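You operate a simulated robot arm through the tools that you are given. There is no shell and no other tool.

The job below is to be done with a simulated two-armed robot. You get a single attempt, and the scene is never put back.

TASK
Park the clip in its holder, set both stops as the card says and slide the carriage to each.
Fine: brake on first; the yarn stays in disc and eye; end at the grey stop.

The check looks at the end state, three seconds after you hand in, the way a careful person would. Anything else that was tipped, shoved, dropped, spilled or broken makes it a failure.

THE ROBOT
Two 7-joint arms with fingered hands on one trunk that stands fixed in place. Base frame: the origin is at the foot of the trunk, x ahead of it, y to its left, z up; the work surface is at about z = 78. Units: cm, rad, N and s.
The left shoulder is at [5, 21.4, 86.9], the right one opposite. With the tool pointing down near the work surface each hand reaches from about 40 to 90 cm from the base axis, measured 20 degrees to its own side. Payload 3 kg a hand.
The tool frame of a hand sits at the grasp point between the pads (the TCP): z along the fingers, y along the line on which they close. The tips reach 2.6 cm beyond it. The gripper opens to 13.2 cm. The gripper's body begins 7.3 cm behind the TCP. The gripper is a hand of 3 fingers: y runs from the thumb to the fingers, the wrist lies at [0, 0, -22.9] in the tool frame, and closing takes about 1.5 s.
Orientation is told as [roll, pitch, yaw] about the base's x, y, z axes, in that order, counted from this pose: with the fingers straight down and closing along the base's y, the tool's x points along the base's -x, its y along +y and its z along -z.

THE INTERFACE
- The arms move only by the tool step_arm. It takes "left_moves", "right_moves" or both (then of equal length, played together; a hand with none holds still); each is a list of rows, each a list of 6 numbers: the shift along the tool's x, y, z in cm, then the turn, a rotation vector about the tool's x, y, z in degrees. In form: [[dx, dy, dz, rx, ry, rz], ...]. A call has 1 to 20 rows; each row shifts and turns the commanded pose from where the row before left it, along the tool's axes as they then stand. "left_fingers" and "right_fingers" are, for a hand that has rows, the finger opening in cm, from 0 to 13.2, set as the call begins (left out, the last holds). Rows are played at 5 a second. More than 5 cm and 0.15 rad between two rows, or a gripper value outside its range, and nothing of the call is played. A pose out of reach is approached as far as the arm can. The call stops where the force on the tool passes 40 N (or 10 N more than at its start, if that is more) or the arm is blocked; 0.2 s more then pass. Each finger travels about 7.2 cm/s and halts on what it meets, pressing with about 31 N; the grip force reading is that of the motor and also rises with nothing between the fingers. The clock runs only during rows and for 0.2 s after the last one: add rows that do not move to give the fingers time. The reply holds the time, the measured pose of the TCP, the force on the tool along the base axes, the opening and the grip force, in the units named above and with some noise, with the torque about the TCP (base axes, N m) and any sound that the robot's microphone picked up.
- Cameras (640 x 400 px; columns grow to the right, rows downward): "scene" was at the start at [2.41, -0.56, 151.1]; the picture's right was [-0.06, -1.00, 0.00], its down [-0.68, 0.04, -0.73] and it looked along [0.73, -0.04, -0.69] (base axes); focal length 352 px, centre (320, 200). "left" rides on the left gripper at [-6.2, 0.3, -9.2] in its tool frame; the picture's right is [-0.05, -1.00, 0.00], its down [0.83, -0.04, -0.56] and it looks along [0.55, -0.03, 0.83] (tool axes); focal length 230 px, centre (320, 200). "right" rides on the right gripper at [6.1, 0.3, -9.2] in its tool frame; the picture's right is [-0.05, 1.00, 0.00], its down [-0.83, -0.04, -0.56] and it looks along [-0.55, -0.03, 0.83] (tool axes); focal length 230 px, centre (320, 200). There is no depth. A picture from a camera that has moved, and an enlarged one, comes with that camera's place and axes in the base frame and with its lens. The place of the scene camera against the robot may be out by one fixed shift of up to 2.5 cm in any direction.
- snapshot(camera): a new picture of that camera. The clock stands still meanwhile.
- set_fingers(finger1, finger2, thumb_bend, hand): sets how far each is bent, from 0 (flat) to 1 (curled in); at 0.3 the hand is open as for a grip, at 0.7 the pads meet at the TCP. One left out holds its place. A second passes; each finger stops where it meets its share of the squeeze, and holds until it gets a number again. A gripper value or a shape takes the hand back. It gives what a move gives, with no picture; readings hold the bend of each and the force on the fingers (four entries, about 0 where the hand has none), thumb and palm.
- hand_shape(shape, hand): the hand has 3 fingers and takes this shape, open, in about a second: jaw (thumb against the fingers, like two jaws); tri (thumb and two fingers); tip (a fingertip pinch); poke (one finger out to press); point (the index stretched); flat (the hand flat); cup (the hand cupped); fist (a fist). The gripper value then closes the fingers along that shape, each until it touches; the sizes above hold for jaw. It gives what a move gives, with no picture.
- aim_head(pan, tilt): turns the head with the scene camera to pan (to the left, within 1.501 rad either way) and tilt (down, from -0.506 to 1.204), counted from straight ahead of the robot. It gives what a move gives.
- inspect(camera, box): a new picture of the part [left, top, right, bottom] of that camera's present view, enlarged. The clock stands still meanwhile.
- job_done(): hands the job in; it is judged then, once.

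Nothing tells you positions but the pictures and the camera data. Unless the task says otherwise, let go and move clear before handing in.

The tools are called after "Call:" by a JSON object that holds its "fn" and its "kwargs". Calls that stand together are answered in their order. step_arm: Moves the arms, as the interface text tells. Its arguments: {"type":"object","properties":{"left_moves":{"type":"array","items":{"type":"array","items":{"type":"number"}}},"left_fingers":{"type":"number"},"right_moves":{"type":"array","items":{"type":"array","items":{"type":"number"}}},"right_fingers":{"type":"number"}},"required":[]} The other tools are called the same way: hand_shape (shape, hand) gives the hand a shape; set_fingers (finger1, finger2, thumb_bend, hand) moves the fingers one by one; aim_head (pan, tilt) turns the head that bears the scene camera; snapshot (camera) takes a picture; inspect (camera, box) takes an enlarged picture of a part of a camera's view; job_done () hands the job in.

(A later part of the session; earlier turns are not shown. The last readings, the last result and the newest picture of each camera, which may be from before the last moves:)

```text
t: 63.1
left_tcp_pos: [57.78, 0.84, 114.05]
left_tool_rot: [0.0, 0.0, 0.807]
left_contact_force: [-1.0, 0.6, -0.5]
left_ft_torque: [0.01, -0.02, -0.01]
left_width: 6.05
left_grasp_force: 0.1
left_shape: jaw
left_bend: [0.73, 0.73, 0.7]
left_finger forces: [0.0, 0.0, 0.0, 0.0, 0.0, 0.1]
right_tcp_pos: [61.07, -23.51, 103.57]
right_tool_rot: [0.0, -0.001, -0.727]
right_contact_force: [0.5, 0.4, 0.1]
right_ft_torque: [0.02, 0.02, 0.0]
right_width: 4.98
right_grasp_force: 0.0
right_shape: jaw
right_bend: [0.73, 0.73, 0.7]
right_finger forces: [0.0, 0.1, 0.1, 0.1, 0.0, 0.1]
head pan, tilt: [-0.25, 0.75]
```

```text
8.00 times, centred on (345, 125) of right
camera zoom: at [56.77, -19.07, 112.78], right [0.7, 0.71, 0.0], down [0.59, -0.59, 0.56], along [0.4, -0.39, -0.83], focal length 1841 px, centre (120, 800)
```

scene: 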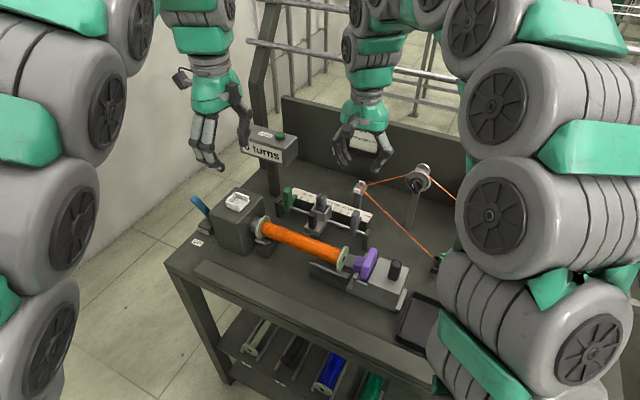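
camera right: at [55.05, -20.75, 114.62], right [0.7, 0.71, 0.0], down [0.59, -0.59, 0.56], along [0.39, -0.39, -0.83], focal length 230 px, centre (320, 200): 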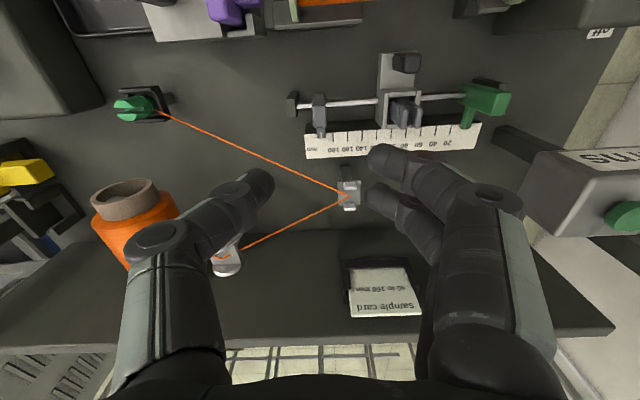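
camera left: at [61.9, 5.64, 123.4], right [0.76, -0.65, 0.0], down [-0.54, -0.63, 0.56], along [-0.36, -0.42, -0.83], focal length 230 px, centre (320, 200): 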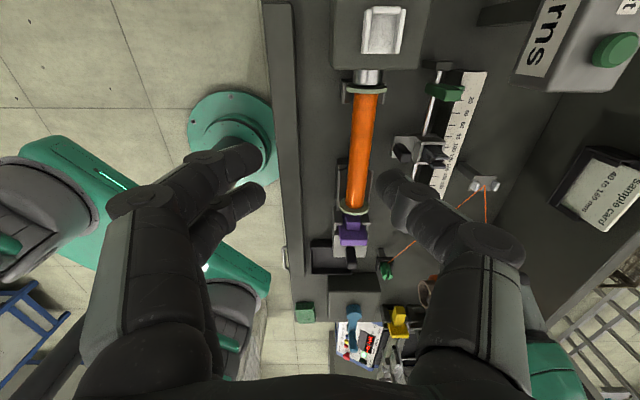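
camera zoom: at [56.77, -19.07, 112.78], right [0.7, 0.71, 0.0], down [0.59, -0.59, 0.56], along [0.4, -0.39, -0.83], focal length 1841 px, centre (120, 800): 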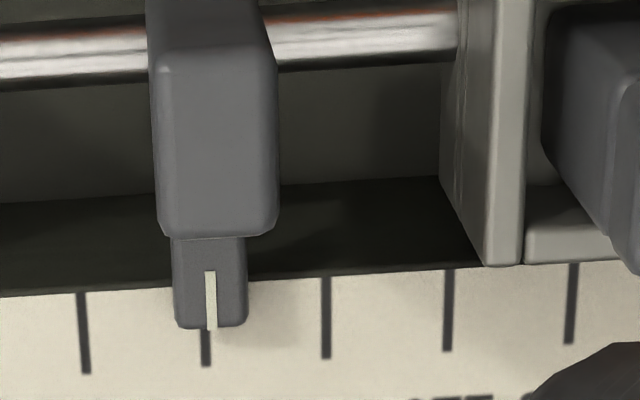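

It reads about 158.8 mm. I'll repeat the push, going 1.2 mm further than last time.

Call:
{"fn": "step_arm", "kwargs": {"right_moves": [[0, 0, 4, 0, 0, 0], [0, 0, 4, 0, 0, 0], [0, 0, 4, 0, 0, 0], [0, 0, 3, 0, 0, 0], [0, -0.3, 0, 0, 0, 0], [0, -0.2, 0, 0, 0, 0], [0, -0.1, 0, 0, 0, 0], [0, -0.06, 0, 0, 0, 0], [0, -0.06, 0, 0, 0, 0], [0, 0, 0, 0, 0, 0], [0, 0, 0, 0, 0, 0]]}}

Call:
{"fn": "step_arm", "kwargs": {"right_moves": [[0, 0.72, 0, 0, 0, 0], [0, 0, -3, 0, 0, 0], [0, 0, -4, 0, 0, 0], [0, 0, -4, 0, 0, 0], [0, 0, -4, 0, 0, 0], [0, 0, 0, 0, 0, 0]]}}

Call:
{"fn": "inspect", "kwargs": {"camera": "right", "box": [315, 100, 375, 150]}}

```text
t: 65.5
left_tcp_pos: [57.83, 0.87, 114.19]
left_tool_rot: [0.002, 0.0, 0.807]
left_contact_force: [0.1, 0.1, -0.2]
left_ft_torque: [-0.02, 0.03, -0.03]
left_width: 6.05
left_grasp_force: 0.0
left_shape: jaw
left_bend: [0.73, 0.73, 0.7]
left_finger forces: [0.1, 0.0, 0.1, 0.0, 0.0, 0.1]
right_tcp_pos: [60.7, -24.08, 88.78]
right_tool_rot: [-0.002, -0.002, -0.73]
right_contact_force: [0.5, 0.2, -0.3]
right_ft_torque: [0.0, -0.02, -0.02]
right_width: 5.02
right_grasp_force: 0.0
right_shape: jaw
right_bend: [0.73, 0.73, 0.7]
right_finger forces: [0.1, 0.2, 0.0, 0.1, 0.0, 0.0]
head pan, tilt: [-0.25, 0.75]
```

```text
t: 66.9
left_tcp_pos: [57.73, 0.79, 114.14]
left_tool_rot: [0.001, 0.001, 0.806]
left_contact_force: [-0.4, 0.0, -0.6]
left_ft_torque: [-0.01, 0.01, 0.02]
left_width: 6.05
left_grasp_force: 0.1
left_shape: jaw
left_bend: [0.73, 0.73, 0.7]
left_finger forces: [0.0, 0.0, 0.0, 0.1, 0.0, 0.1]
right_tcp_pos: [61.16, -23.37, 103.83]
right_tool_rot: [0.0, 0.001, -0.727]
right_contact_force: [-0.4, -0.2, -0.7]
right_ft_torque: [0.0, 0.03, -0.01]
right_width: 5.03
right_grasp_force: 0.1
right_shape: jaw
right_bend: [0.73, 0.73, 0.7]
right_finger forces: [0.0, 0.1, 0.0, 0.0, 0.0, 0.0]
head pan, tilt: [-0.25, 0.75]
```

```text
8.00 times, centred on (345, 125) of right
camera zoom: at [56.76, -18.93, 113.14], right [0.7, 0.71, 0.0], down [0.59, -0.59, 0.56], along [0.4, -0.39, -0.83], focal length 1841 px, centre (120, 800)
```

zoom: 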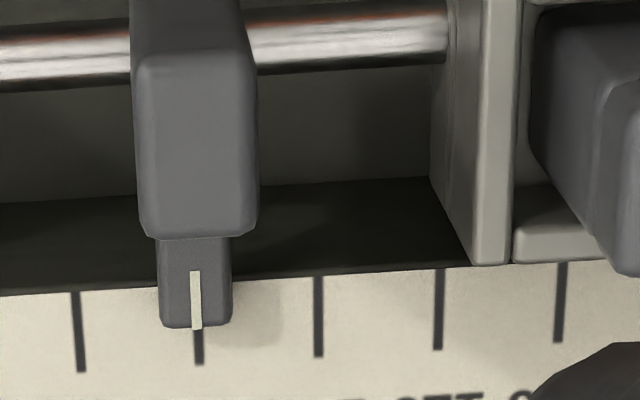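

Grey now reads 160 within about half a millimetre. Next is the green stop, which is close to the counter display, so I need to know where the display is before bringing the hand in.

Call:
{"fn": "snapshot", "kwargs": {"camera": "left"}}

Call:
{"fn": "snapshot", "kwargs": {"camera": "right"}}

Call:
{"fn": "inspect", "kwargs": {"camera": "scene", "box": [220, 110, 340, 230]}}

```text
taken
camera left: at [61.9, 5.64, 123.41], right [0.76, -0.65, 0.0], down [-0.54, -0.63, 0.56], along [-0.36, -0.42, -0.83], focal length 230 px, centre (320, 200)
```

left: 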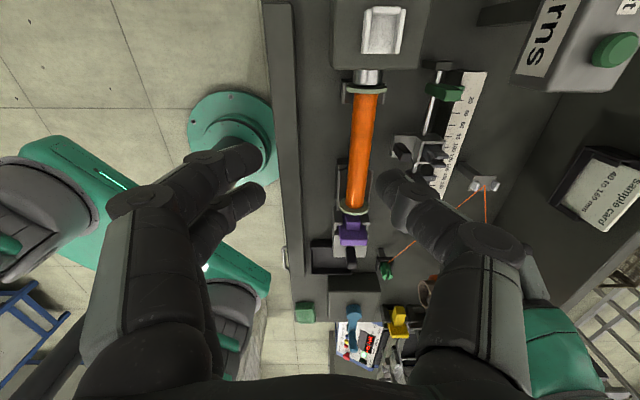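

```text
taken
camera right: at [56.76, -18.93, 113.14], right [0.7, 0.71, 0.0], down [0.59, -0.59, 0.56], along [0.4, -0.39, -0.83], focal length 230 px, centre (320, 200)
```

right: 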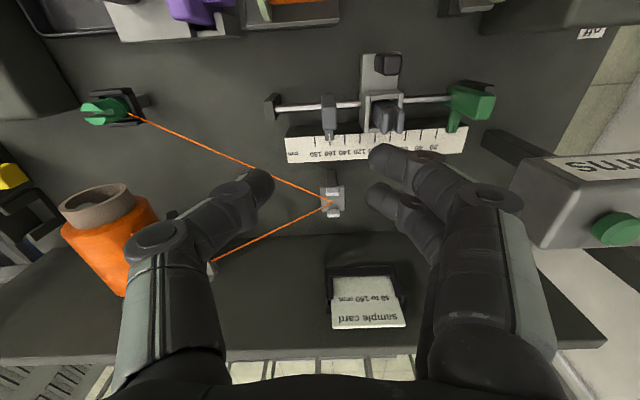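

```text
3.33 times, centred on (280, 170) of scene
camera zoom: at [2.18, -2.14, 151.14], right [-0.25, -0.97, 0.0], down [-0.66, 0.17, -0.73], along [0.71, -0.18, -0.68], focal length 1175 px, centre (453, 300)
```

zoom: 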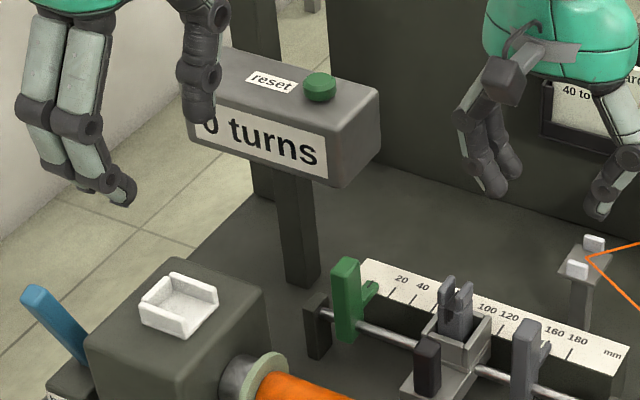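

Call:
{"fn": "inspect", "kwargs": {"camera": "left", "box": [430, 0, 640, 130]}}

Call:
{"fn": "inspect", "kwargs": {"camera": "right", "box": [400, 60, 640, 260]}}

```text
3.05 times, centred on (535, 65) of left
camera zoom: at [61.9, 5.64, 123.41], right [0.76, -0.65, 0.0], down [-0.54, -0.63, 0.56], along [-0.36, -0.42, -0.83], focal length 701 px, centre (-335, 611)
```

zoom: 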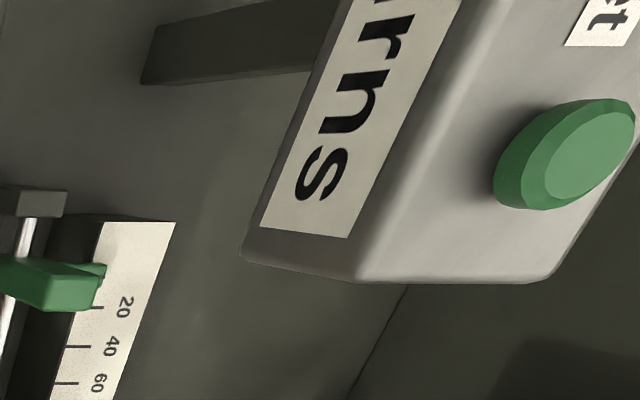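

```text
2.00 times, centred on (520, 160) of right
camera zoom: at [56.76, -18.93, 113.14], right [0.7, 0.71, 0.0], down [0.59, -0.59, 0.56], along [0.4, -0.39, -0.83], focal length 460 px, centre (-80, 280)
```

zoom: 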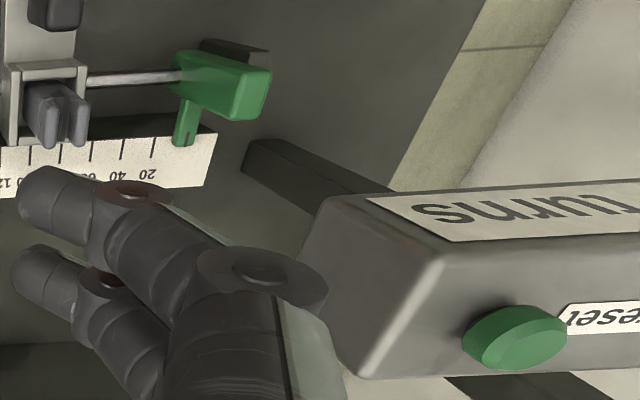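

The display's near lower corner is at about (76.5, -11.8), z from 93 to 99. A hand centred on the green stop clears it by about 1.2 cm. A single extended finger would be a slimmer pusher, so I'll raise the hand and try the "poke" shape.

Call:
{"fn": "step_arm", "kwargs": {"right_moves": [[0, 0, -3, 0, 0, 0], [0, 0, -3, 0, 0, 0]]}}

Call:
{"fn": "hand_shape", "kwargs": {"shape": "poke", "hand": "right"}}

Call:
{"fn": "snapshot", "kwargs": {"camera": "right"}}

Call:
{"fn": "inspect", "kwargs": {"camera": "scene", "box": [290, 80, 430, 220]}}

```text
t: 67.5
left_tcp_pos: [57.75, 0.83, 114.12]
left_tool_rot: [-0.001, 0.0, 0.807]
left_contact_force: [-0.7, -0.1, -0.3]
left_ft_torque: [-0.01, 0.01, 0.0]
left_width: 6.04
left_grasp_force: 0.1
left_shape: jaw
left_bend: [0.73, 0.73, 0.7]
left_finger forces: [0.0, 0.1, 0.0, 0.1, 0.0, 0.0]
right_tcp_pos: [60.79, -23.45, 109.6]
right_tool_rot: [0.0, 0.0, -0.729]
right_contact_force: [-0.5, -0.6, 0.4]
right_ft_torque: [-0.02, 0.03, -0.02]
right_width: 5.04
right_grasp_force: 0.0
right_shape: jaw
right_bend: [0.73, 0.73, 0.7]
right_finger forces: [0.0, 0.1, 0.1, 0.1, 0.0, 0.0]
head pan, tilt: [-0.25, 0.75]
```

```text
t: 68.4
left_tcp_pos: [57.78, 0.85, 114.12]
left_tool_rot: [0.0, -0.001, 0.805]
left_contact_force: [0.4, 0.4, -0.1]
left_ft_torque: [0.03, -0.03, -0.02]
left_width: 6.02
left_grasp_force: 0.0
left_shape: jaw
left_bend: [0.73, 0.73, 0.7]
left_finger forces: [0.0, 0.0, 0.0, 0.1, 0.0, 0.0]
right_tcp_pos: [60.77, -23.37, 109.62]
right_tool_rot: [0.0, 0.0, -0.73]
right_contact_force: [0.4, -0.1, -0.8]
right_ft_torque: [0.01, -0.02, 0.01]
right_width: 0.0
right_grasp_force: 0.0
right_shape: poke
right_bend: [1.0, 1.0, 0.45]
right_finger forces: [0.0, 0.0, 0.0, 0.0, 0.0, 0.0]
head pan, tilt: [-0.25, 0.75]
```

```text
taken
camera right: at [56.5, -18.97, 118.86], right [0.7, 0.71, 0.0], down [0.59, -0.59, 0.56], along [0.39, -0.39, -0.83], focal length 230 px, centre (320, 200)
```

right: 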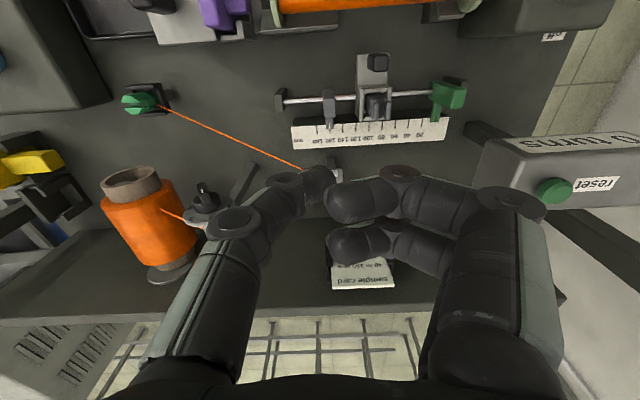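

```text
2.86 times, centred on (360, 150) of scene
camera zoom: at [2.18, -2.14, 151.14], right [-0.25, -0.97, 0.0], down [-0.66, 0.17, -0.73], along [0.71, -0.18, -0.68], focal length 1007 px, centre (206, 343)
```

zoom: 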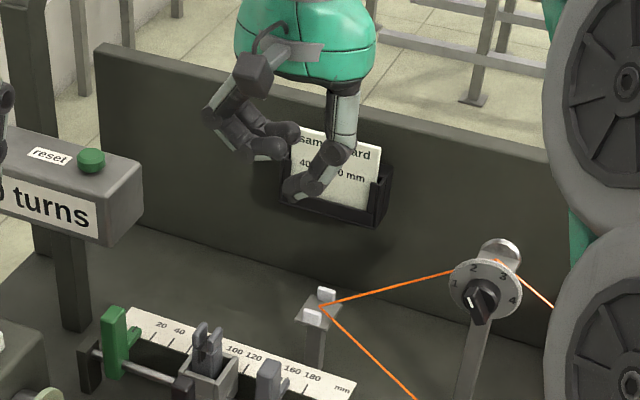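

In the poke shape the thumb is the pusher and the fingers are curled, which is less useful here, so I'll go back to jaw. The carriage should first slide right to make room for the hand at the green stop, so I'll locate its black handle.

Call:
{"fn": "hand_shape", "kwargs": {"shape": "jaw", "hand": "right"}}

Call:
{"fn": "inspect", "kwargs": {"camera": "right", "box": [270, 30, 470, 150]}}

Call:
{"fn": "inspect", "kwargs": {"camera": "left", "box": [370, 110, 470, 200]}}

Call:
{"fn": "inspect", "kwargs": {"camera": "scene", "box": [270, 175, 390, 255]}}

```text
t: 69.3
left_tcp_pos: [57.79, 0.76, 114.17]
left_tool_rot: [0.001, 0.001, 0.805]
left_contact_force: [-0.3, 0.1, 0.7]
left_ft_torque: [0.01, -0.02, 0.01]
left_width: 6.06
left_grasp_force: 0.1
left_shape: jaw
left_bend: [0.73, 0.73, 0.7]
left_finger forces: [0.0, 0.0, 0.1, 0.0, 0.0, 0.0]
right_tcp_pos: [60.85, -23.3, 109.6]
right_tool_rot: [0.0, 0.0, -0.729]
right_contact_force: [-0.1, -0.1, 0.1]
right_ft_torque: [-0.01, 0.01, -0.02]
right_width: 13.2
right_grasp_force: 0.0
right_shape: jaw
right_bend: [0.3, 0.3, 0.3]
right_finger forces: [0.1, 0.0, 0.0, 0.0, 0.0, 0.0]
head pan, tilt: [-0.25, 0.75]
```

```text
3.20 times, centred on (370, 90) of right
camera zoom: at [56.5, -18.97, 118.86], right [0.7, 0.71, 0.0], down [0.59, -0.59, 0.56], along [0.39, -0.39, -0.83], focal length 736 px, centre (160, 552)
```

zoom: 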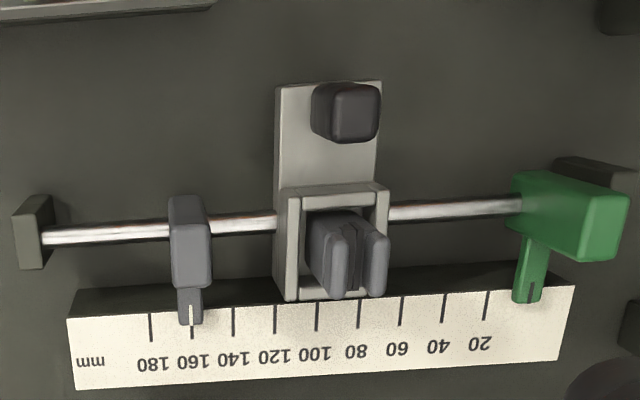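

```text
4.44 times, centred on (420, 155) of left
camera zoom: at [61.9, 5.64, 123.4], right [0.76, -0.65, 0.0], down [-0.54, -0.63, 0.56], along [-0.36, -0.42, -0.83], focal length 1022 px, centre (-124, 400)
```

zoom: 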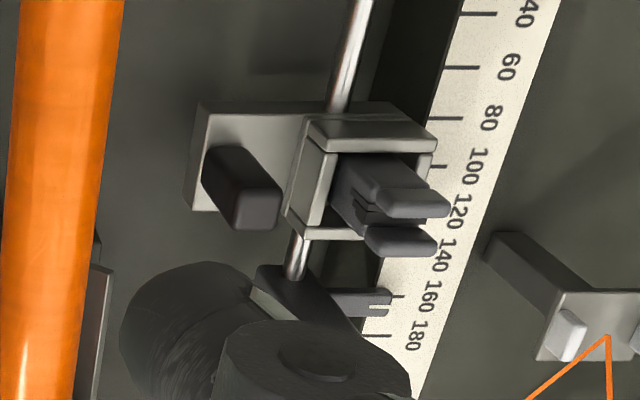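

```text
5.00 times, centred on (330, 215) of scene
camera zoom: at [2.18, -2.14, 151.14], right [-0.25, -0.97, 0.0], down [-0.66, 0.17, -0.73], along [0.71, -0.18, -0.68], focal length 1763 px, centre (270, 125)
```

zoom: 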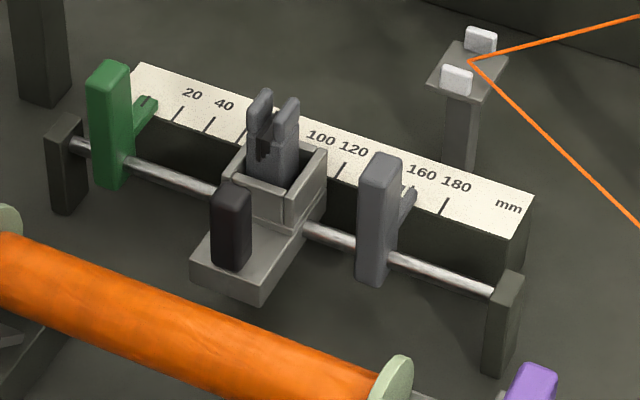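

I have a clear view of the whole rail: the grey pointer sits on the 160 tick. The carriage handle is near (62.8, -14.9, 87.6). I'll back the left hand off and bring the right hand over the handle, straddling it.

Call:
{"fn": "step_arm", "kwargs": {"right_moves": [[1.2, 1.9, 0, 0, 0, 0], [1.2, 1.9, 0, 0, 0, 0], [1.2, 1.9, 0, 0, 0, 0], [1.2, 1.86, 0, 0, 0, 0], [0, 0, 3, 0, 0, 0], [0, 0, 3, 0, 0, 0], [0, 0, 3, 0, 0, 0], [0, 0, 3, 0, 0, 0]], "right_fingers": 4.5, "left_moves": [[-1.5, 1.4, 0, 0, 0, 0], [-1.5, 1.4, 0, 0, 0, 0], [-1.5, 1.4, 0, 0, 0, 0], [-1.5, 1.4, 0, 0, 0, 0], [0, 0, 0, 0, 0, 0], [0, 0, 0, 0, 0, 0], [0, 0, 0, 0, 0, 0], [0, 0, 0, 0, 0, 0]]}}

Call:
{"fn": "snapshot", "kwargs": {"camera": "right"}}

Call:
{"fn": "inspect", "kwargs": {"camera": "right", "box": [220, 60, 420, 200]}}

Call:
{"fn": "snapshot", "kwargs": {"camera": "scene"}}

```text
t: 71.1
left_tcp_pos: [57.8, 8.9, 114.2]
left_tool_rot: [0.001, 0.001, 0.807]
left_contact_force: [0.7, -0.4, 0.2]
left_ft_torque: [-0.01, -0.02, 0.01]
left_width: 6.06
left_grasp_force: 0.1
left_shape: jaw
left_bend: [0.73, 0.73, 0.7]
left_finger forces: [0.1, 0.0, 0.0, 0.0, 0.1, 0.0]
right_tcp_pos: [62.66, -14.54, 97.53]
right_tool_rot: [0.001, 0.0, -0.73]
right_contact_force: [0.1, 0.2, -0.1]
right_ft_torque: [-0.02, 0.0, -0.02]
right_width: 4.54
right_grasp_force: 0.1
right_shape: jaw
right_bend: [0.73, 0.73, 0.7]
right_finger forces: [0.0, 0.0, 0.0, 0.1, 0.1, 0.0]
head pan, tilt: [-0.25, 0.75]
```

```text
taken
camera right: at [58.3, -10.02, 106.73], right [0.7, 0.71, 0.0], down [0.59, -0.59, 0.56], along [0.39, -0.39, -0.83], focal length 230 px, centre (320, 200)
```

right: 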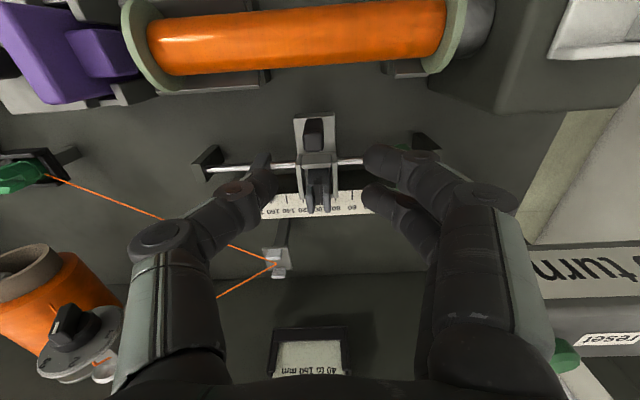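

```text
2.86 times, centred on (320, 130) of right
camera zoom: at [58.3, -10.02, 106.73], right [0.7, 0.71, 0.0], down [0.59, -0.59, 0.56], along [0.39, -0.39, -0.83], focal length 657 px, centre (320, 400)
```

zoom: 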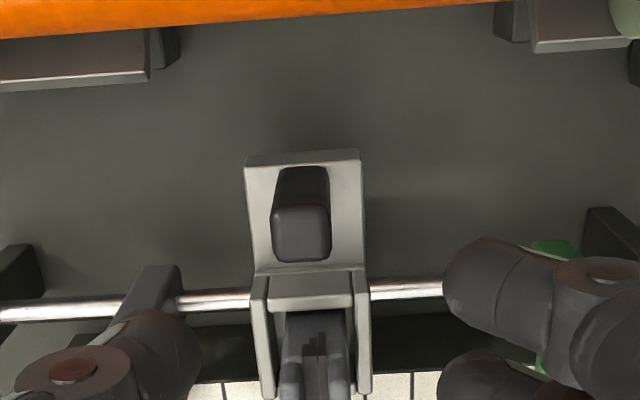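

```text
taken
```

scene: 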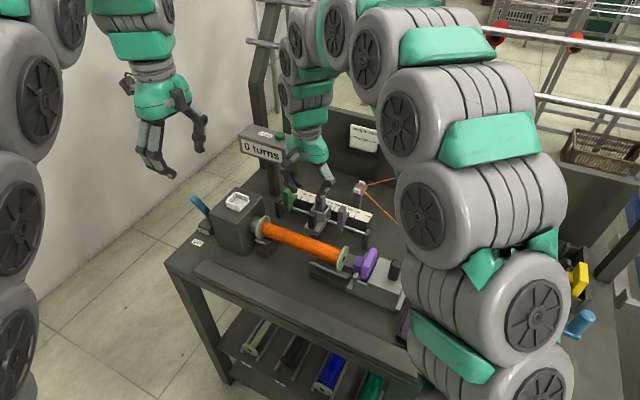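

Call:
{"fn": "step_arm", "kwargs": {"right_moves": [[0, -0.5, 3, 0, 0, 0], [0, 0, 3, 0, 0, 0], [0, 0, 1.5, 0, 0, 0], [0, 0, 0, 0, 0, 0]]}}

Call:
{"fn": "inspect", "kwargs": {"camera": "right", "box": [200, 80, 440, 240]}}

Call:
{"fn": "inspect", "kwargs": {"camera": "scene", "box": [270, 170, 390, 260]}}

```text
t: 72.1
left_tcp_pos: [57.86, 8.94, 114.16]
left_tool_rot: [0.0, 0.0, 0.807]
left_contact_force: [-0.2, 0.4, -0.6]
left_ft_torque: [-0.02, -0.01, -0.05]
left_width: 6.02
left_grasp_force: 0.0
left_shape: jaw
left_bend: [0.73, 0.73, 0.7]
left_finger forces: [0.0, 0.1, 0.1, 0.0, 0.0, 0.0]
right_tcp_pos: [62.39, -15.04, 90.15]
right_tool_rot: [-0.001, -0.002, -0.73]
right_contact_force: [-0.5, -0.1, 0.0]
right_ft_torque: [0.0, 0.0, 0.02]
right_width: 4.53
right_grasp_force: 0.1
right_shape: jaw
right_bend: [0.73, 0.73, 0.7]
right_finger forces: [0.0, 0.0, 0.1, 0.1, 0.1, 0.0]
head pan, tilt: [-0.25, 0.75]
```

```text
2.50 times, centred on (320, 160) of right
camera zoom: at [58.12, -10.53, 99.4], right [0.7, 0.71, 0.0], down [0.59, -0.59, 0.56], along [0.4, -0.39, -0.83], focal length 575 px, centre (320, 300)
```

zoom: 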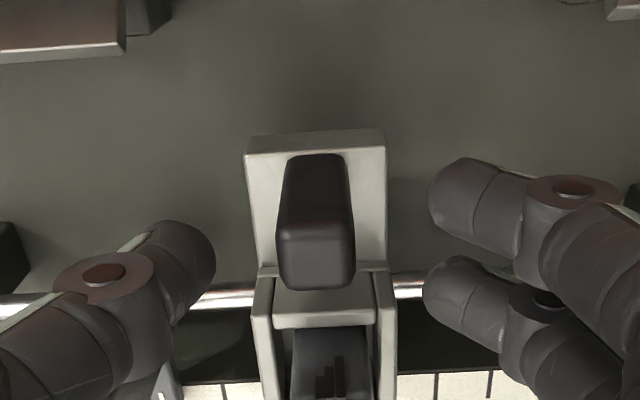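

```text
4.44 times, centred on (330, 215) of scene
camera zoom: at [2.18, -2.14, 151.14], right [-0.25, -0.97, 0.0], down [-0.66, 0.17, -0.73], along [0.71, -0.18, -0.68], focal length 1567 px, centre (276, 133)
```

zoom: 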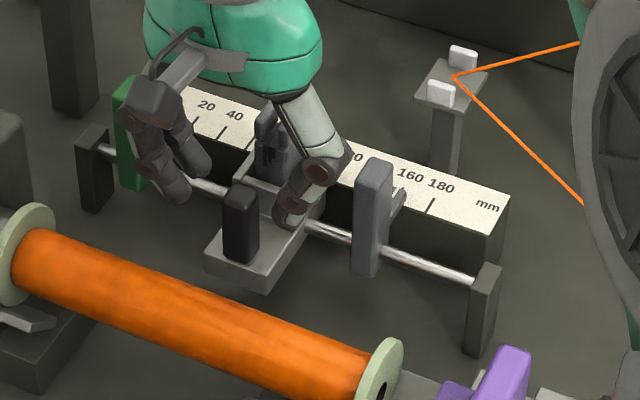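

The fingers straddle the handle. I'll lower slightly and slide the carriage right, away from the green side, stopping short of the grey stop.

Call:
{"fn": "step_arm", "kwargs": {"right_moves": [[0, 0, 0.8, 0, 0, 0], [0, 0, 0.7, 0, 0, 0], [0, -0.4, 0, 0, 0, 0], [0, -0.4, 0, 0, 0, 0], [0, -0.4, 0, 0, 0, 0], [0, -0.2, 0, 0, 0, 0], [0, -0.2, 0, 0, 0, 0], [0, -0.2, 0, 0, 0, 0], [0, 0, 0, 0, 0, 0]]}}

Call:
{"fn": "inspect", "kwargs": {"camera": "right", "box": [200, 80, 440, 240]}}

Call:
{"fn": "inspect", "kwargs": {"camera": "scene", "box": [270, 170, 390, 260]}}

```text
t: 74.1
left_tcp_pos: [57.77, 8.87, 114.2]
left_tool_rot: [-0.001, 0.001, 0.806]
left_contact_force: [-0.1, 0.5, 0.1]
left_ft_torque: [0.03, 0.0, 0.01]
left_width: 6.04
left_grasp_force: 0.0
left_shape: jaw
left_bend: [0.73, 0.73, 0.7]
left_finger forces: [0.0, 0.0, 0.1, 0.0, 0.1, 0.0]
right_tcp_pos: [61.1, -16.31, 88.72]
right_tool_rot: [-0.001, 0.001, -0.729]
right_contact_force: [0.0, 1.3, -1.3]
right_ft_torque: [0.03, 0.04, 0.0]
right_width: 4.58
right_grasp_force: 0.1
right_shape: jaw
right_bend: [0.73, 0.73, 0.7]
right_finger forces: [0.0, 0.8, 0.1, 0.0, 0.0, 0.1]
head pan, tilt: [-0.25, 0.75]
```

```text
2.50 times, centred on (320, 160) of right
camera zoom: at [56.78, -11.93, 97.97], right [0.7, 0.71, 0.0], down [0.59, -0.59, 0.55], along [0.39, -0.39, -0.83], focal length 575 px, centre (320, 300)
```

zoom: 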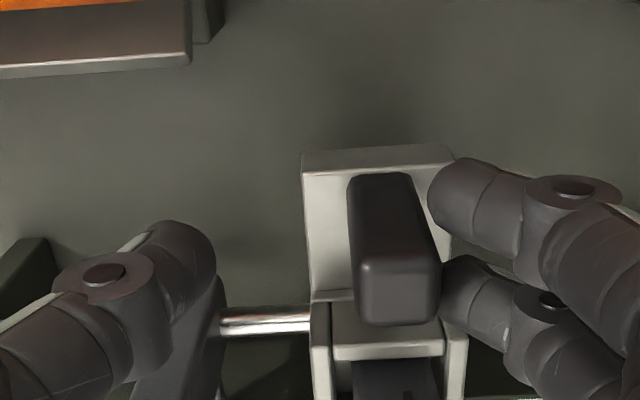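

```text
4.44 times, centred on (330, 215) of scene
camera zoom: at [2.18, -2.14, 151.14], right [-0.25, -0.97, 0.0], down [-0.66, 0.17, -0.73], along [0.71, -0.18, -0.68], focal length 1567 px, centre (276, 133)
```

zoom: 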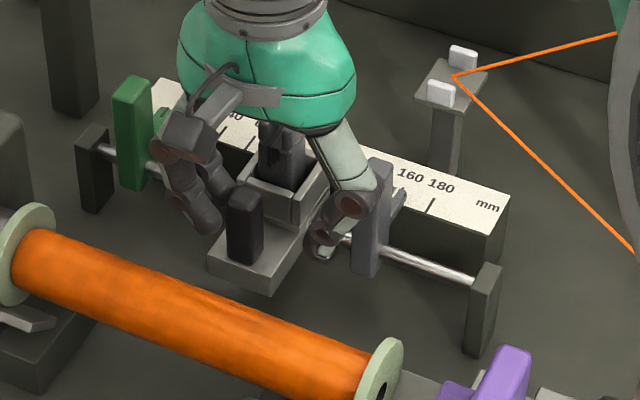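

Contact with the handle. Continuing the slide by about 2 cm.

Call:
{"fn": "step_arm", "kwargs": {"right_moves": [[0, -0.2, 0, 0, 0, 0], [0, -0.2, 0, 0, 0, 0], [0, -0.2, 0, 0, 0, 0], [0, -0.2, 0, 0, 0, 0], [0, -0.2, 0, 0, 0, 0], [0, -0.2, 0, 0, 0, 0], [0, -0.2, 0, 0, 0, 0], [0, -0.2, 0, 0, 0, 0], [0, -0.2, 0, 0, 0, 0], [0, 0, 0, 0, 0, 0]]}}

Call:
{"fn": "inspect", "kwargs": {"camera": "right", "box": [200, 80, 440, 240]}}

Call:
{"fn": "inspect", "kwargs": {"camera": "scene", "box": [270, 170, 390, 260]}}

```text
t: 76.3
left_tcp_pos: [57.79, 8.97, 114.08]
left_tool_rot: [-0.002, 0.0, 0.806]
left_contact_force: [-0.5, 0.0, 1.1]
left_ft_torque: [-0.01, 0.02, 0.01]
left_width: 6.06
left_grasp_force: 0.0
left_shape: jaw
left_bend: [0.73, 0.73, 0.7]
left_finger forces: [0.0, 0.0, 0.0, 0.1, 0.0, 0.0]
right_tcp_pos: [59.92, -17.68, 88.66]
right_tool_rot: [-0.001, 0.001, -0.73]
right_contact_force: [0.8, 1.1, 0.8]
right_ft_torque: [0.02, -0.03, 0.01]
right_width: 4.58
right_grasp_force: 0.1
right_shape: jaw
right_bend: [0.73, 0.73, 0.7]
right_finger forces: [0.0, 1.0, 0.0, 0.0, 0.0, 0.1]
head pan, tilt: [-0.25, 0.75]
```

```text
2.50 times, centred on (320, 160) of right
camera zoom: at [55.61, -13.15, 97.88], right [0.7, 0.71, 0.0], down [0.59, -0.59, 0.56], along [0.39, -0.39, -0.83], focal length 575 px, centre (320, 300)
```

zoom: 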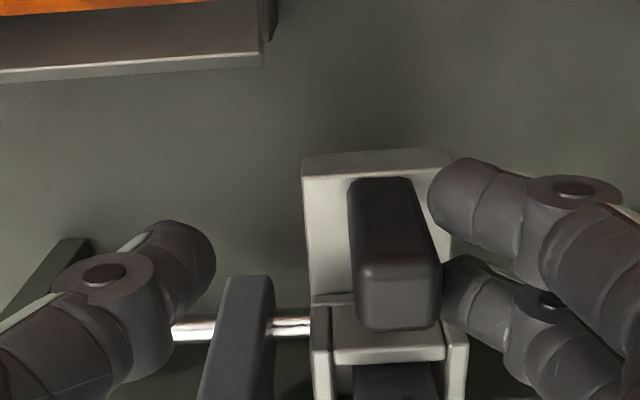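

```text
4.44 times, centred on (330, 215) of scene
camera zoom: at [2.18, -2.14, 151.14], right [-0.25, -0.97, 0.0], down [-0.66, 0.17, -0.73], along [0.71, -0.18, -0.68], focal length 1567 px, centre (276, 133)
```

zoom: 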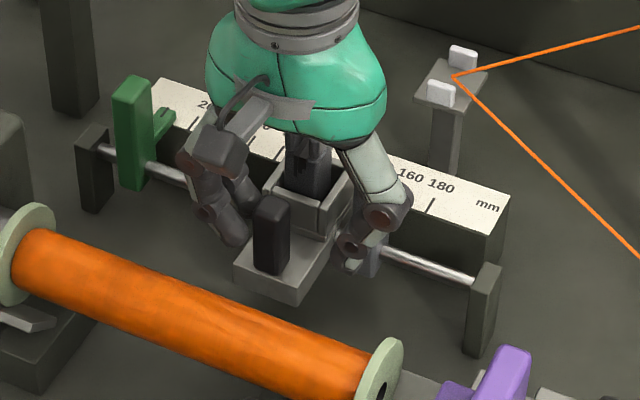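

The carriage now sits about 1 cm short of the grey stop. I'll retract and raise, then check everything.

Call:
{"fn": "step_arm", "kwargs": {"right_moves": [[0, 0.5, 0, 0, 0, 0], [0, 0, -3, 0, 0, 0], [0, 0, -4, 0, 0, 0], [0, 0, -4, 0, 0, 0], [0, 0, -4, 0, 0, 0], [0, 0, -4, 0, 0, 0], [-1, 3, 0, 0, 0, 0], [-1, 3, 0, 0, 0, 0], [-1, 2, 0, 0, 0, 0], [0, 0, 0, 0, 0, 0]]}}

Call:
{"fn": "snapshot", "kwargs": {"camera": "right"}}

Call:
{"fn": "inspect", "kwargs": {"camera": "right", "box": [200, 40, 480, 200]}}

Call:
{"fn": "snapshot", "kwargs": {"camera": "scene"}}

```text
t: 78.5
left_tcp_pos: [57.78, 8.9, 114.11]
left_tool_rot: [0.0, 0.002, 0.806]
left_contact_force: [0.2, -0.9, -0.8]
left_ft_torque: [0.01, 0.01, 0.02]
left_width: 6.06
left_grasp_force: 0.2
left_shape: jaw
left_bend: [0.73, 0.73, 0.7]
left_finger forces: [0.0, 0.0, 0.0, 0.1, 0.0, 0.0]
right_tcp_pos: [67.66, -13.36, 107.48]
right_tool_rot: [-0.001, -0.001, -0.728]
right_contact_force: [0.1, 0.0, -0.5]
right_ft_torque: [0.0, 0.03, 0.0]
right_width: 4.52
right_grasp_force: 0.2
right_shape: jaw
right_bend: [0.73, 0.73, 0.7]
right_finger forces: [0.0, 0.0, 0.1, 0.1, 0.1, 0.0]
head pan, tilt: [-0.25, 0.75]
```

```text
taken
camera right: at [63.34, -8.89, 116.73], right [0.7, 0.71, 0.0], down [0.59, -0.59, 0.56], along [0.39, -0.39, -0.83], focal length 230 px, centre (320, 200)
```

right: 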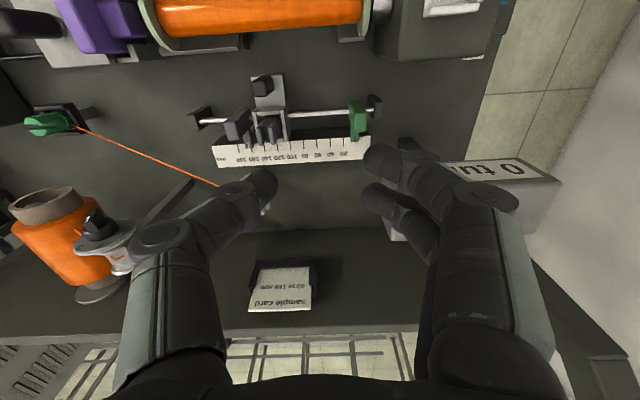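

```text
2.29 times, centred on (340, 120) of right
camera zoom: at [63.34, -8.89, 116.73], right [0.7, 0.71, 0.0], down [0.59, -0.59, 0.56], along [0.39, -0.39, -0.83], focal length 526 px, centre (274, 383)
```

zoom: 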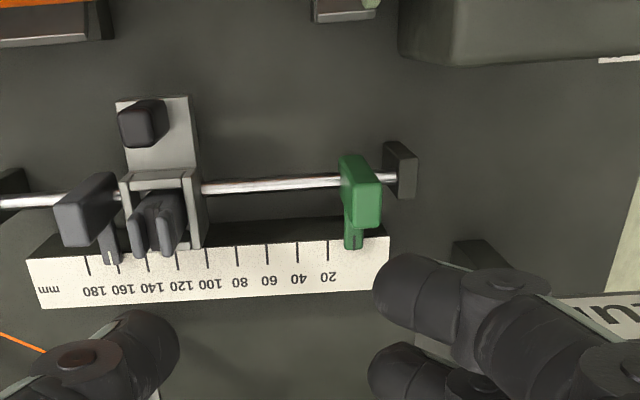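

```text
taken
```

scene: 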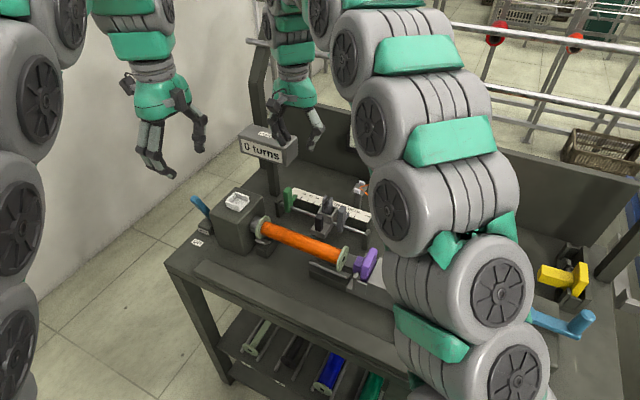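

Grey still reads 160, and the carriage's left edge is near 100, which leaves room. I'll move over the green stop, slightly toward the front to stay clear of the display, and descend partway.

Call:
{"fn": "step_arm", "kwargs": {"right_moves": [[-0.5, 2.25, 0, 0, 0, 0], [-0.5, 2.25, 0, 0, 0, 0], [0, 0, 4, 0, 0, 0], [0, 0, 4, 0, 0, 0], [0, 0, 4, 0, 0, 0], [0, 0, 2.5, 0, 0, 0], [0, 0, 0, 0, 0, 0]]}}

Call:
{"fn": "snapshot", "kwargs": {"camera": "right"}}

Call:
{"fn": "inspect", "kwargs": {"camera": "scene", "box": [220, 110, 380, 240]}}

```text
t: 80.1
left_tcp_pos: [57.83, 8.86, 114.16]
left_tool_rot: [0.0, 0.001, 0.807]
left_contact_force: [-0.4, 0.5, 0.2]
left_ft_torque: [0.0, 0.01, 0.02]
left_width: 6.06
left_grasp_force: 0.1
left_shape: jaw
left_bend: [0.73, 0.73, 0.7]
left_finger forces: [0.0, 0.1, 0.1, 0.0, 0.1, 0.0]
right_tcp_pos: [71.29, -10.82, 93.14]
right_tool_rot: [0.001, 0.0, -0.729]
right_contact_force: [0.3, -0.6, -0.5]
right_ft_torque: [-0.05, 0.0, 0.02]
right_width: 4.56
right_grasp_force: 0.1
right_shape: jaw
right_bend: [0.73, 0.73, 0.7]
right_finger forces: [0.0, 0.1, 0.0, 0.1, 0.1, 0.1]
head pan, tilt: [-0.25, 0.75]
```

```text
taken
camera right: at [66.92, -6.36, 102.29], right [0.7, 0.71, 0.0], down [0.59, -0.59, 0.55], along [0.39, -0.39, -0.83], focal length 230 px, centre (320, 200)
```

right: 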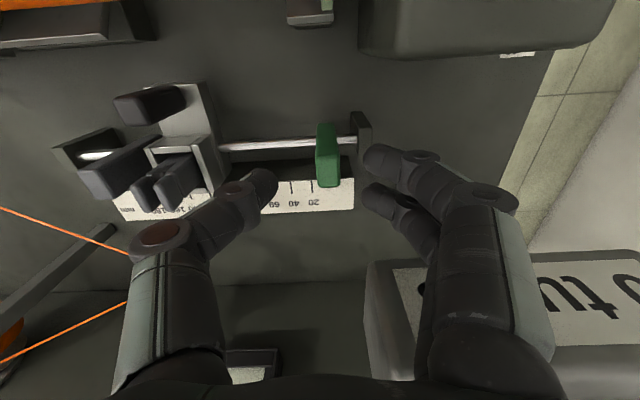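

```text
3.08 times, centred on (300, 175) of scene
camera zoom: at [2.18, -2.14, 151.14], right [-0.25, -0.97, 0.0], down [-0.66, 0.17, -0.73], along [0.71, -0.18, -0.68], focal length 1085 px, centre (382, 277)
```

zoom: 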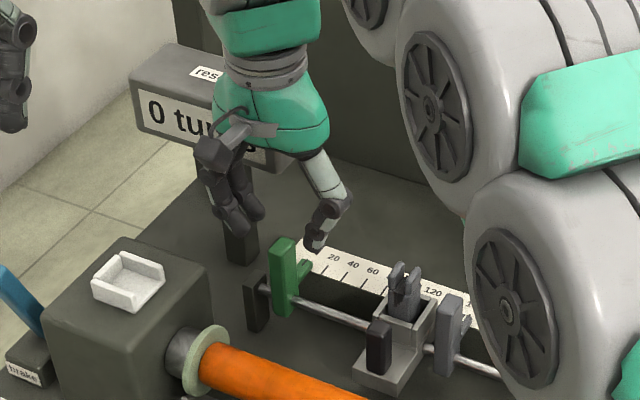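

Call:
{"fn": "step_arm", "kwargs": {"right_moves": [[0, 0.3, 1.2, 0, 0, 0], [0, 0, 1.2, 0, 0, 0], [0, 0, 1.0, 0, 0, 0], [0, 0, 1.0, 0, 0, 0], [0, 0, 0, 0, 0, 0]]}}

Call:
{"fn": "inspect", "kwargs": {"camera": "right", "box": [200, 80, 440, 240]}}

Call:
{"fn": "inspect", "kwargs": {"camera": "scene", "box": [220, 110, 380, 240]}}

```text
t: 81.3
left_tcp_pos: [57.73, 8.85, 114.23]
left_tool_rot: [0.0, 0.0, 0.805]
left_contact_force: [-1.0, -0.5, -0.6]
left_ft_torque: [-0.02, 0.0, 0.02]
left_width: 6.06
left_grasp_force: 0.0
left_shape: jaw
left_bend: [0.73, 0.73, 0.7]
left_finger forces: [0.1, 0.1, 0.1, 0.1, 0.0, 0.1]
right_tcp_pos: [71.68, -10.5, 88.73]
right_tool_rot: [0.0, 0.0, -0.729]
right_contact_force: [-0.8, -0.2, 0.3]
right_ft_torque: [-0.03, 0.01, -0.01]
right_width: 4.54
right_grasp_force: 0.0
right_shape: jaw
right_bend: [0.73, 0.73, 0.7]
right_finger forces: [0.0, 0.0, 0.0, 0.0, 0.1, 0.0]
head pan, tilt: [-0.25, 0.75]
```

```text
2.50 times, centred on (320, 160) of right
camera zoom: at [67.37, -6.04, 98.0], right [0.7, 0.71, 0.0], down [0.59, -0.59, 0.56], along [0.39, -0.39, -0.83], focal length 575 px, centre (320, 300)
```

zoom: 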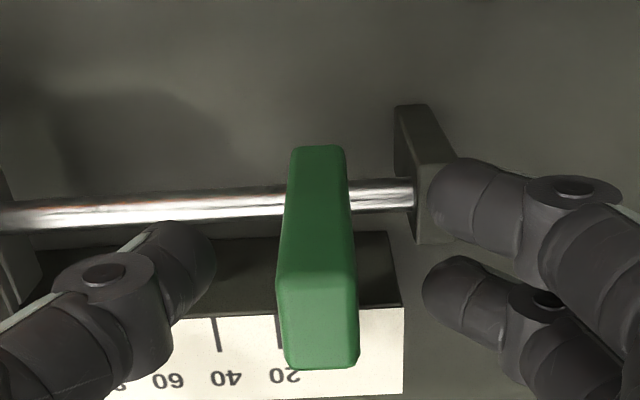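

```text
3.08 times, centred on (300, 175) of scene
camera zoom: at [2.18, -2.14, 151.14], right [-0.25, -0.97, 0.0], down [-0.66, 0.17, -0.73], along [0.71, -0.18, -0.68], focal length 1085 px, centre (382, 277)
```

zoom: 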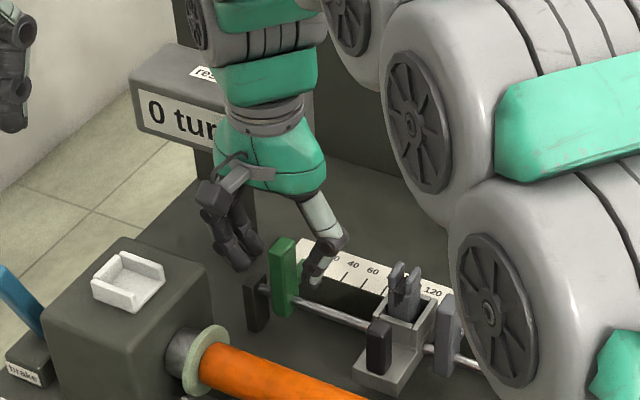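

No contact with the display. I'll push the green stop along toward 40, stopping a few millimetres short to read it.

Call:
{"fn": "step_arm", "kwargs": {"right_moves": [[0, -0.4, 0, 0, 0, 0], [0, -0.4, 0, 0, 0, 0], [0, -0.4, 0, 0, 0, 0], [0, -0.3, 0, 0, 0, 0], [0, -0.2, 0, 0, 0, 0], [0, -0.2, 0, 0, 0, 0], [0, -0.2, 0, 0, 0, 0], [0, -0.2, 0, 0, 0, 0], [0, -0.2, 0, 0, 0, 0], [0, -0.2, 0, 0, 0, 0], [0, 0, 0, 0, 0, 0]]}}

Call:
{"fn": "inspect", "kwargs": {"camera": "right", "box": [200, 80, 440, 240]}}

Call:
{"fn": "inspect", "kwargs": {"camera": "scene", "box": [220, 110, 380, 240]}}

```text
t: 83.7
left_tcp_pos: [57.74, 8.79, 114.22]
left_tool_rot: [0.001, 0.0, 0.806]
left_contact_force: [-0.5, -0.9, -0.2]
left_ft_torque: [-0.01, 0.0, 0.04]
left_width: 6.06
left_grasp_force: 0.0
left_shape: jaw
left_bend: [0.73, 0.73, 0.7]
left_finger forces: [0.0, 0.0, 0.0, 0.0, 0.0, 0.0]
right_tcp_pos: [69.92, -12.46, 88.69]
right_tool_rot: [-0.001, 0.0, -0.731]
right_contact_force: [-0.3, 3.2, 0.9]
right_ft_torque: [0.06, -0.06, 0.01]
right_width: 4.71
right_grasp_force: 0.0
right_shape: jaw
right_bend: [0.73, 0.73, 0.7]
right_finger forces: [1.0, 1.7, 0.0, 0.0, 0.1, 0.0]
head pan, tilt: [-0.25, 0.75]
```

```text
2.50 times, centred on (320, 160) of right
camera zoom: at [65.56, -8.03, 97.99], right [0.7, 0.71, 0.0], down [0.59, -0.59, 0.56], along [0.39, -0.39, -0.83], focal length 575 px, centre (320, 300)
```

zoom: 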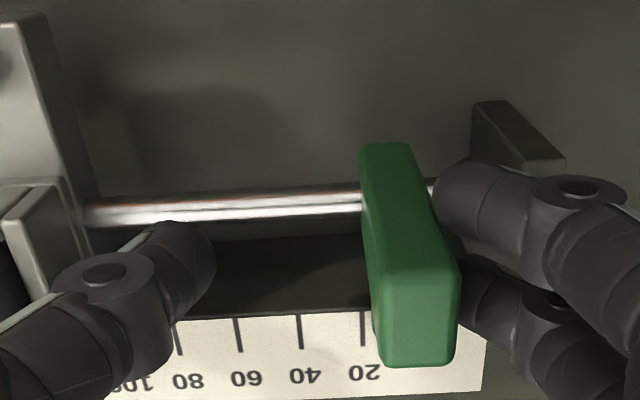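

```text
3.08 times, centred on (300, 175) of scene
camera zoom: at [2.18, -2.13, 151.14], right [-0.25, -0.97, 0.0], down [-0.66, 0.17, -0.73], along [0.71, -0.18, -0.68], focal length 1085 px, centre (382, 277)
```

zoom: 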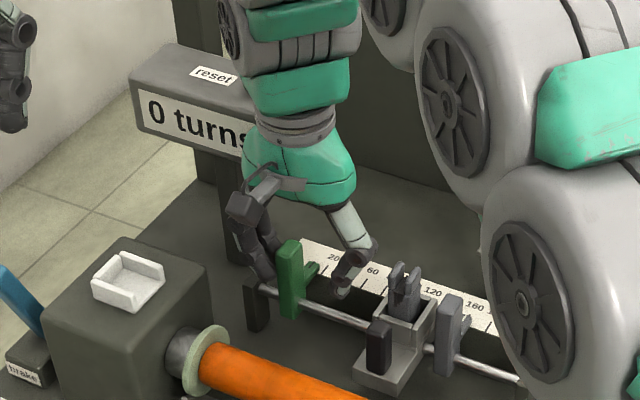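

The stop moves at about 2.7 N. To keep the thumb clear of the carriage I'll narrow the opening, which itself nudges the stop, then push a bit more and read.

Call:
{"fn": "step_arm", "kwargs": {"right_moves": [[0, 0, 0, 0, 0, 0], [0, 0, 0, 0, 0, 0], [0, 0, 0, 0, 0, 0], [0, -0.2, 0, 0, 0, 0], [0, -0.2, 0, 0, 0, 0], [0, -0.2, 0, 0, 0, 0], [0, -0.2, 0, 0, 0, 0], [0, 0, 0, 0, 0, 0]], "right_fingers": 3.0}}

Call:
{"fn": "inspect", "kwargs": {"camera": "right", "box": [200, 80, 440, 240]}}

Call:
{"fn": "inspect", "kwargs": {"camera": "scene", "box": [270, 160, 380, 240]}}

```text
t: 85.5
left_tcp_pos: [57.79, 8.86, 114.25]
left_tool_rot: [0.001, 0.0, 0.807]
left_contact_force: [0.1, 0.3, 0.2]
left_ft_torque: [-0.01, -0.04, -0.01]
left_width: 6.04
left_grasp_force: 0.1
left_shape: jaw
left_bend: [0.73, 0.73, 0.7]
left_finger forces: [0.0, 0.0, 0.0, 0.0, 0.1, 0.0]
right_tcp_pos: [69.33, -12.99, 88.63]
right_tool_rot: [0.001, 0.001, -0.729]
right_contact_force: [0.6, 1.2, 0.6]
right_ft_torque: [0.0, -0.04, 0.03]
right_width: 3.13
right_grasp_force: 0.1
right_shape: jaw
right_bend: [0.73, 0.73, 0.7]
right_finger forces: [0.8, 1.6, 0.1, 0.0, 0.0, 0.0]
head pan, tilt: [-0.25, 0.75]
```

```text
2.50 times, centred on (320, 160) of right
camera zoom: at [65.08, -8.54, 97.94], right [0.7, 0.71, 0.0], down [0.59, -0.59, 0.55], along [0.39, -0.39, -0.83], focal length 575 px, centre (320, 300)
```

zoom: 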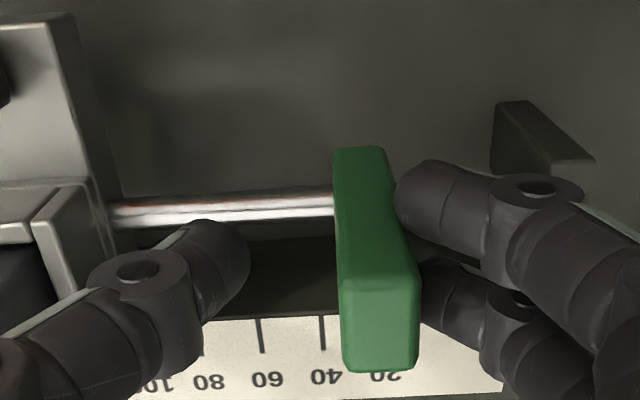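

```text
5.00 times, centred on (325, 200) of scene
camera zoom: at [2.18, -2.13, 151.14], right [-0.25, -0.97, 0.0], down [-0.66, 0.17, -0.73], along [0.71, -0.18, -0.68], focal length 1763 px, centre (295, 200)
```

zoom: 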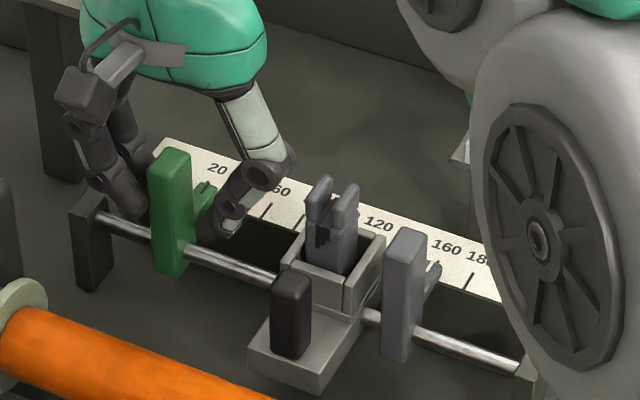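

Call:
{"fn": "step_arm", "kwargs": {"right_moves": [[0, -0.2, 0, 0, 0, 0], [0, -0.2, 0, 0, 0, 0], [0, -0.2, 0, 0, 0, 0], [0, -0.2, 0, 0, 0, 0], [0, 0, 0, 0, 0, 0]]}}

Call:
{"fn": "step_arm", "kwargs": {"right_moves": [[0, 0.4, 0, 0, 0, 0], [0, 0, -3, 0, 0, 0], [0, 0, -4, 0, 0, 0], [0, 0, -4, 0, 0, 0], [0, 0, -4, 0, 0, 0], [0, 0, 0, 0, 0, 0]]}}

Call:
{"fn": "inspect", "kwargs": {"camera": "right", "box": [300, 90, 380, 160]}}

Call:
{"fn": "inspect", "kwargs": {"camera": "right", "box": [160, 60, 400, 180]}}

```text
t: 86.7
left_tcp_pos: [57.75, 8.95, 114.1]
left_tool_rot: [-0.002, 0.0, 0.807]
left_contact_force: [0.3, 0.1, 0.2]
left_ft_torque: [0.0, 0.01, -0.01]
left_width: 6.03
left_grasp_force: 0.0
left_shape: jaw
left_bend: [0.73, 0.73, 0.7]
left_finger forces: [0.0, 0.0, 0.1, 0.1, 0.1, 0.0]
right_tcp_pos: [68.77, -13.65, 88.82]
right_tool_rot: [-0.001, 0.001, -0.73]
right_contact_force: [1.8, 1.0, -0.2]
right_ft_torque: [0.05, -0.05, 0.03]
right_width: 3.14
right_grasp_force: 0.1
right_shape: jaw
right_bend: [0.73, 0.72, 0.7]
right_finger forces: [0.6, 1.8, 0.0, 0.0, 0.0, 0.1]
head pan, tilt: [-0.25, 0.75]
```

```text
t: 88.1
left_tcp_pos: [57.79, 8.87, 114.11]
left_tool_rot: [0.0, 0.001, 0.806]
left_contact_force: [-0.3, -0.2, 0.3]
left_ft_torque: [0.0, -0.03, -0.01]
left_width: 6.05
left_grasp_force: 0.0
left_shape: jaw
left_bend: [0.73, 0.73, 0.7]
left_finger forces: [0.1, 0.0, 0.1, 0.0, 0.1, 0.0]
right_tcp_pos: [69.06, -13.2, 103.72]
right_tool_rot: [-0.001, 0.001, -0.729]
right_contact_force: [-0.6, -0.9, 0.5]
right_ft_torque: [-0.01, 0.0, -0.02]
right_width: 3.04
right_grasp_force: 0.1
right_shape: jaw
right_bend: [0.73, 0.73, 0.7]
right_finger forces: [0.0, 0.0, 0.0, 0.1, 0.0, 0.0]
head pan, tilt: [-0.25, 0.75]
```

```text
5.71 times, centred on (340, 125) of right
camera zoom: at [64.74, -8.81, 112.99], right [0.7, 0.71, 0.0], down [0.59, -0.59, 0.56], along [0.39, -0.39, -0.83], focal length 1315 px, centre (206, 629)
```

zoom: 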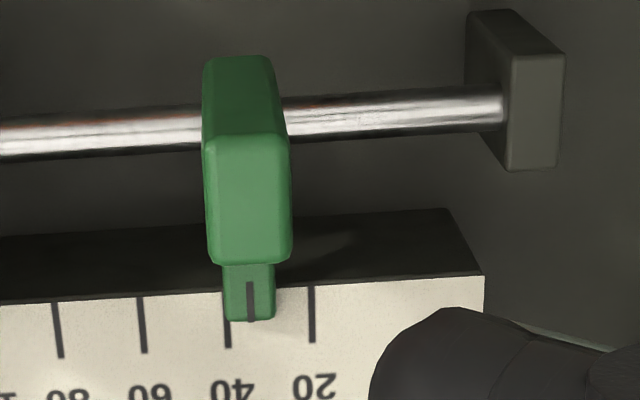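

```text
2.67 times, centred on (280, 120) of right
camera zoom: at [64.74, -8.81, 112.99], right [0.7, 0.71, 0.0], down [0.59, -0.59, 0.56], along [0.39, -0.39, -0.83], focal length 614 px, centre (427, 413)
```

zoom: 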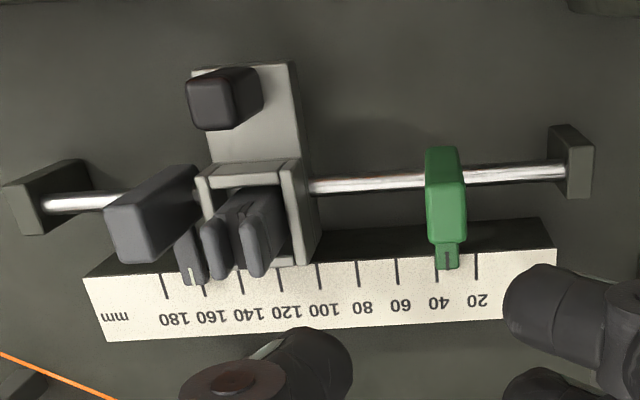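

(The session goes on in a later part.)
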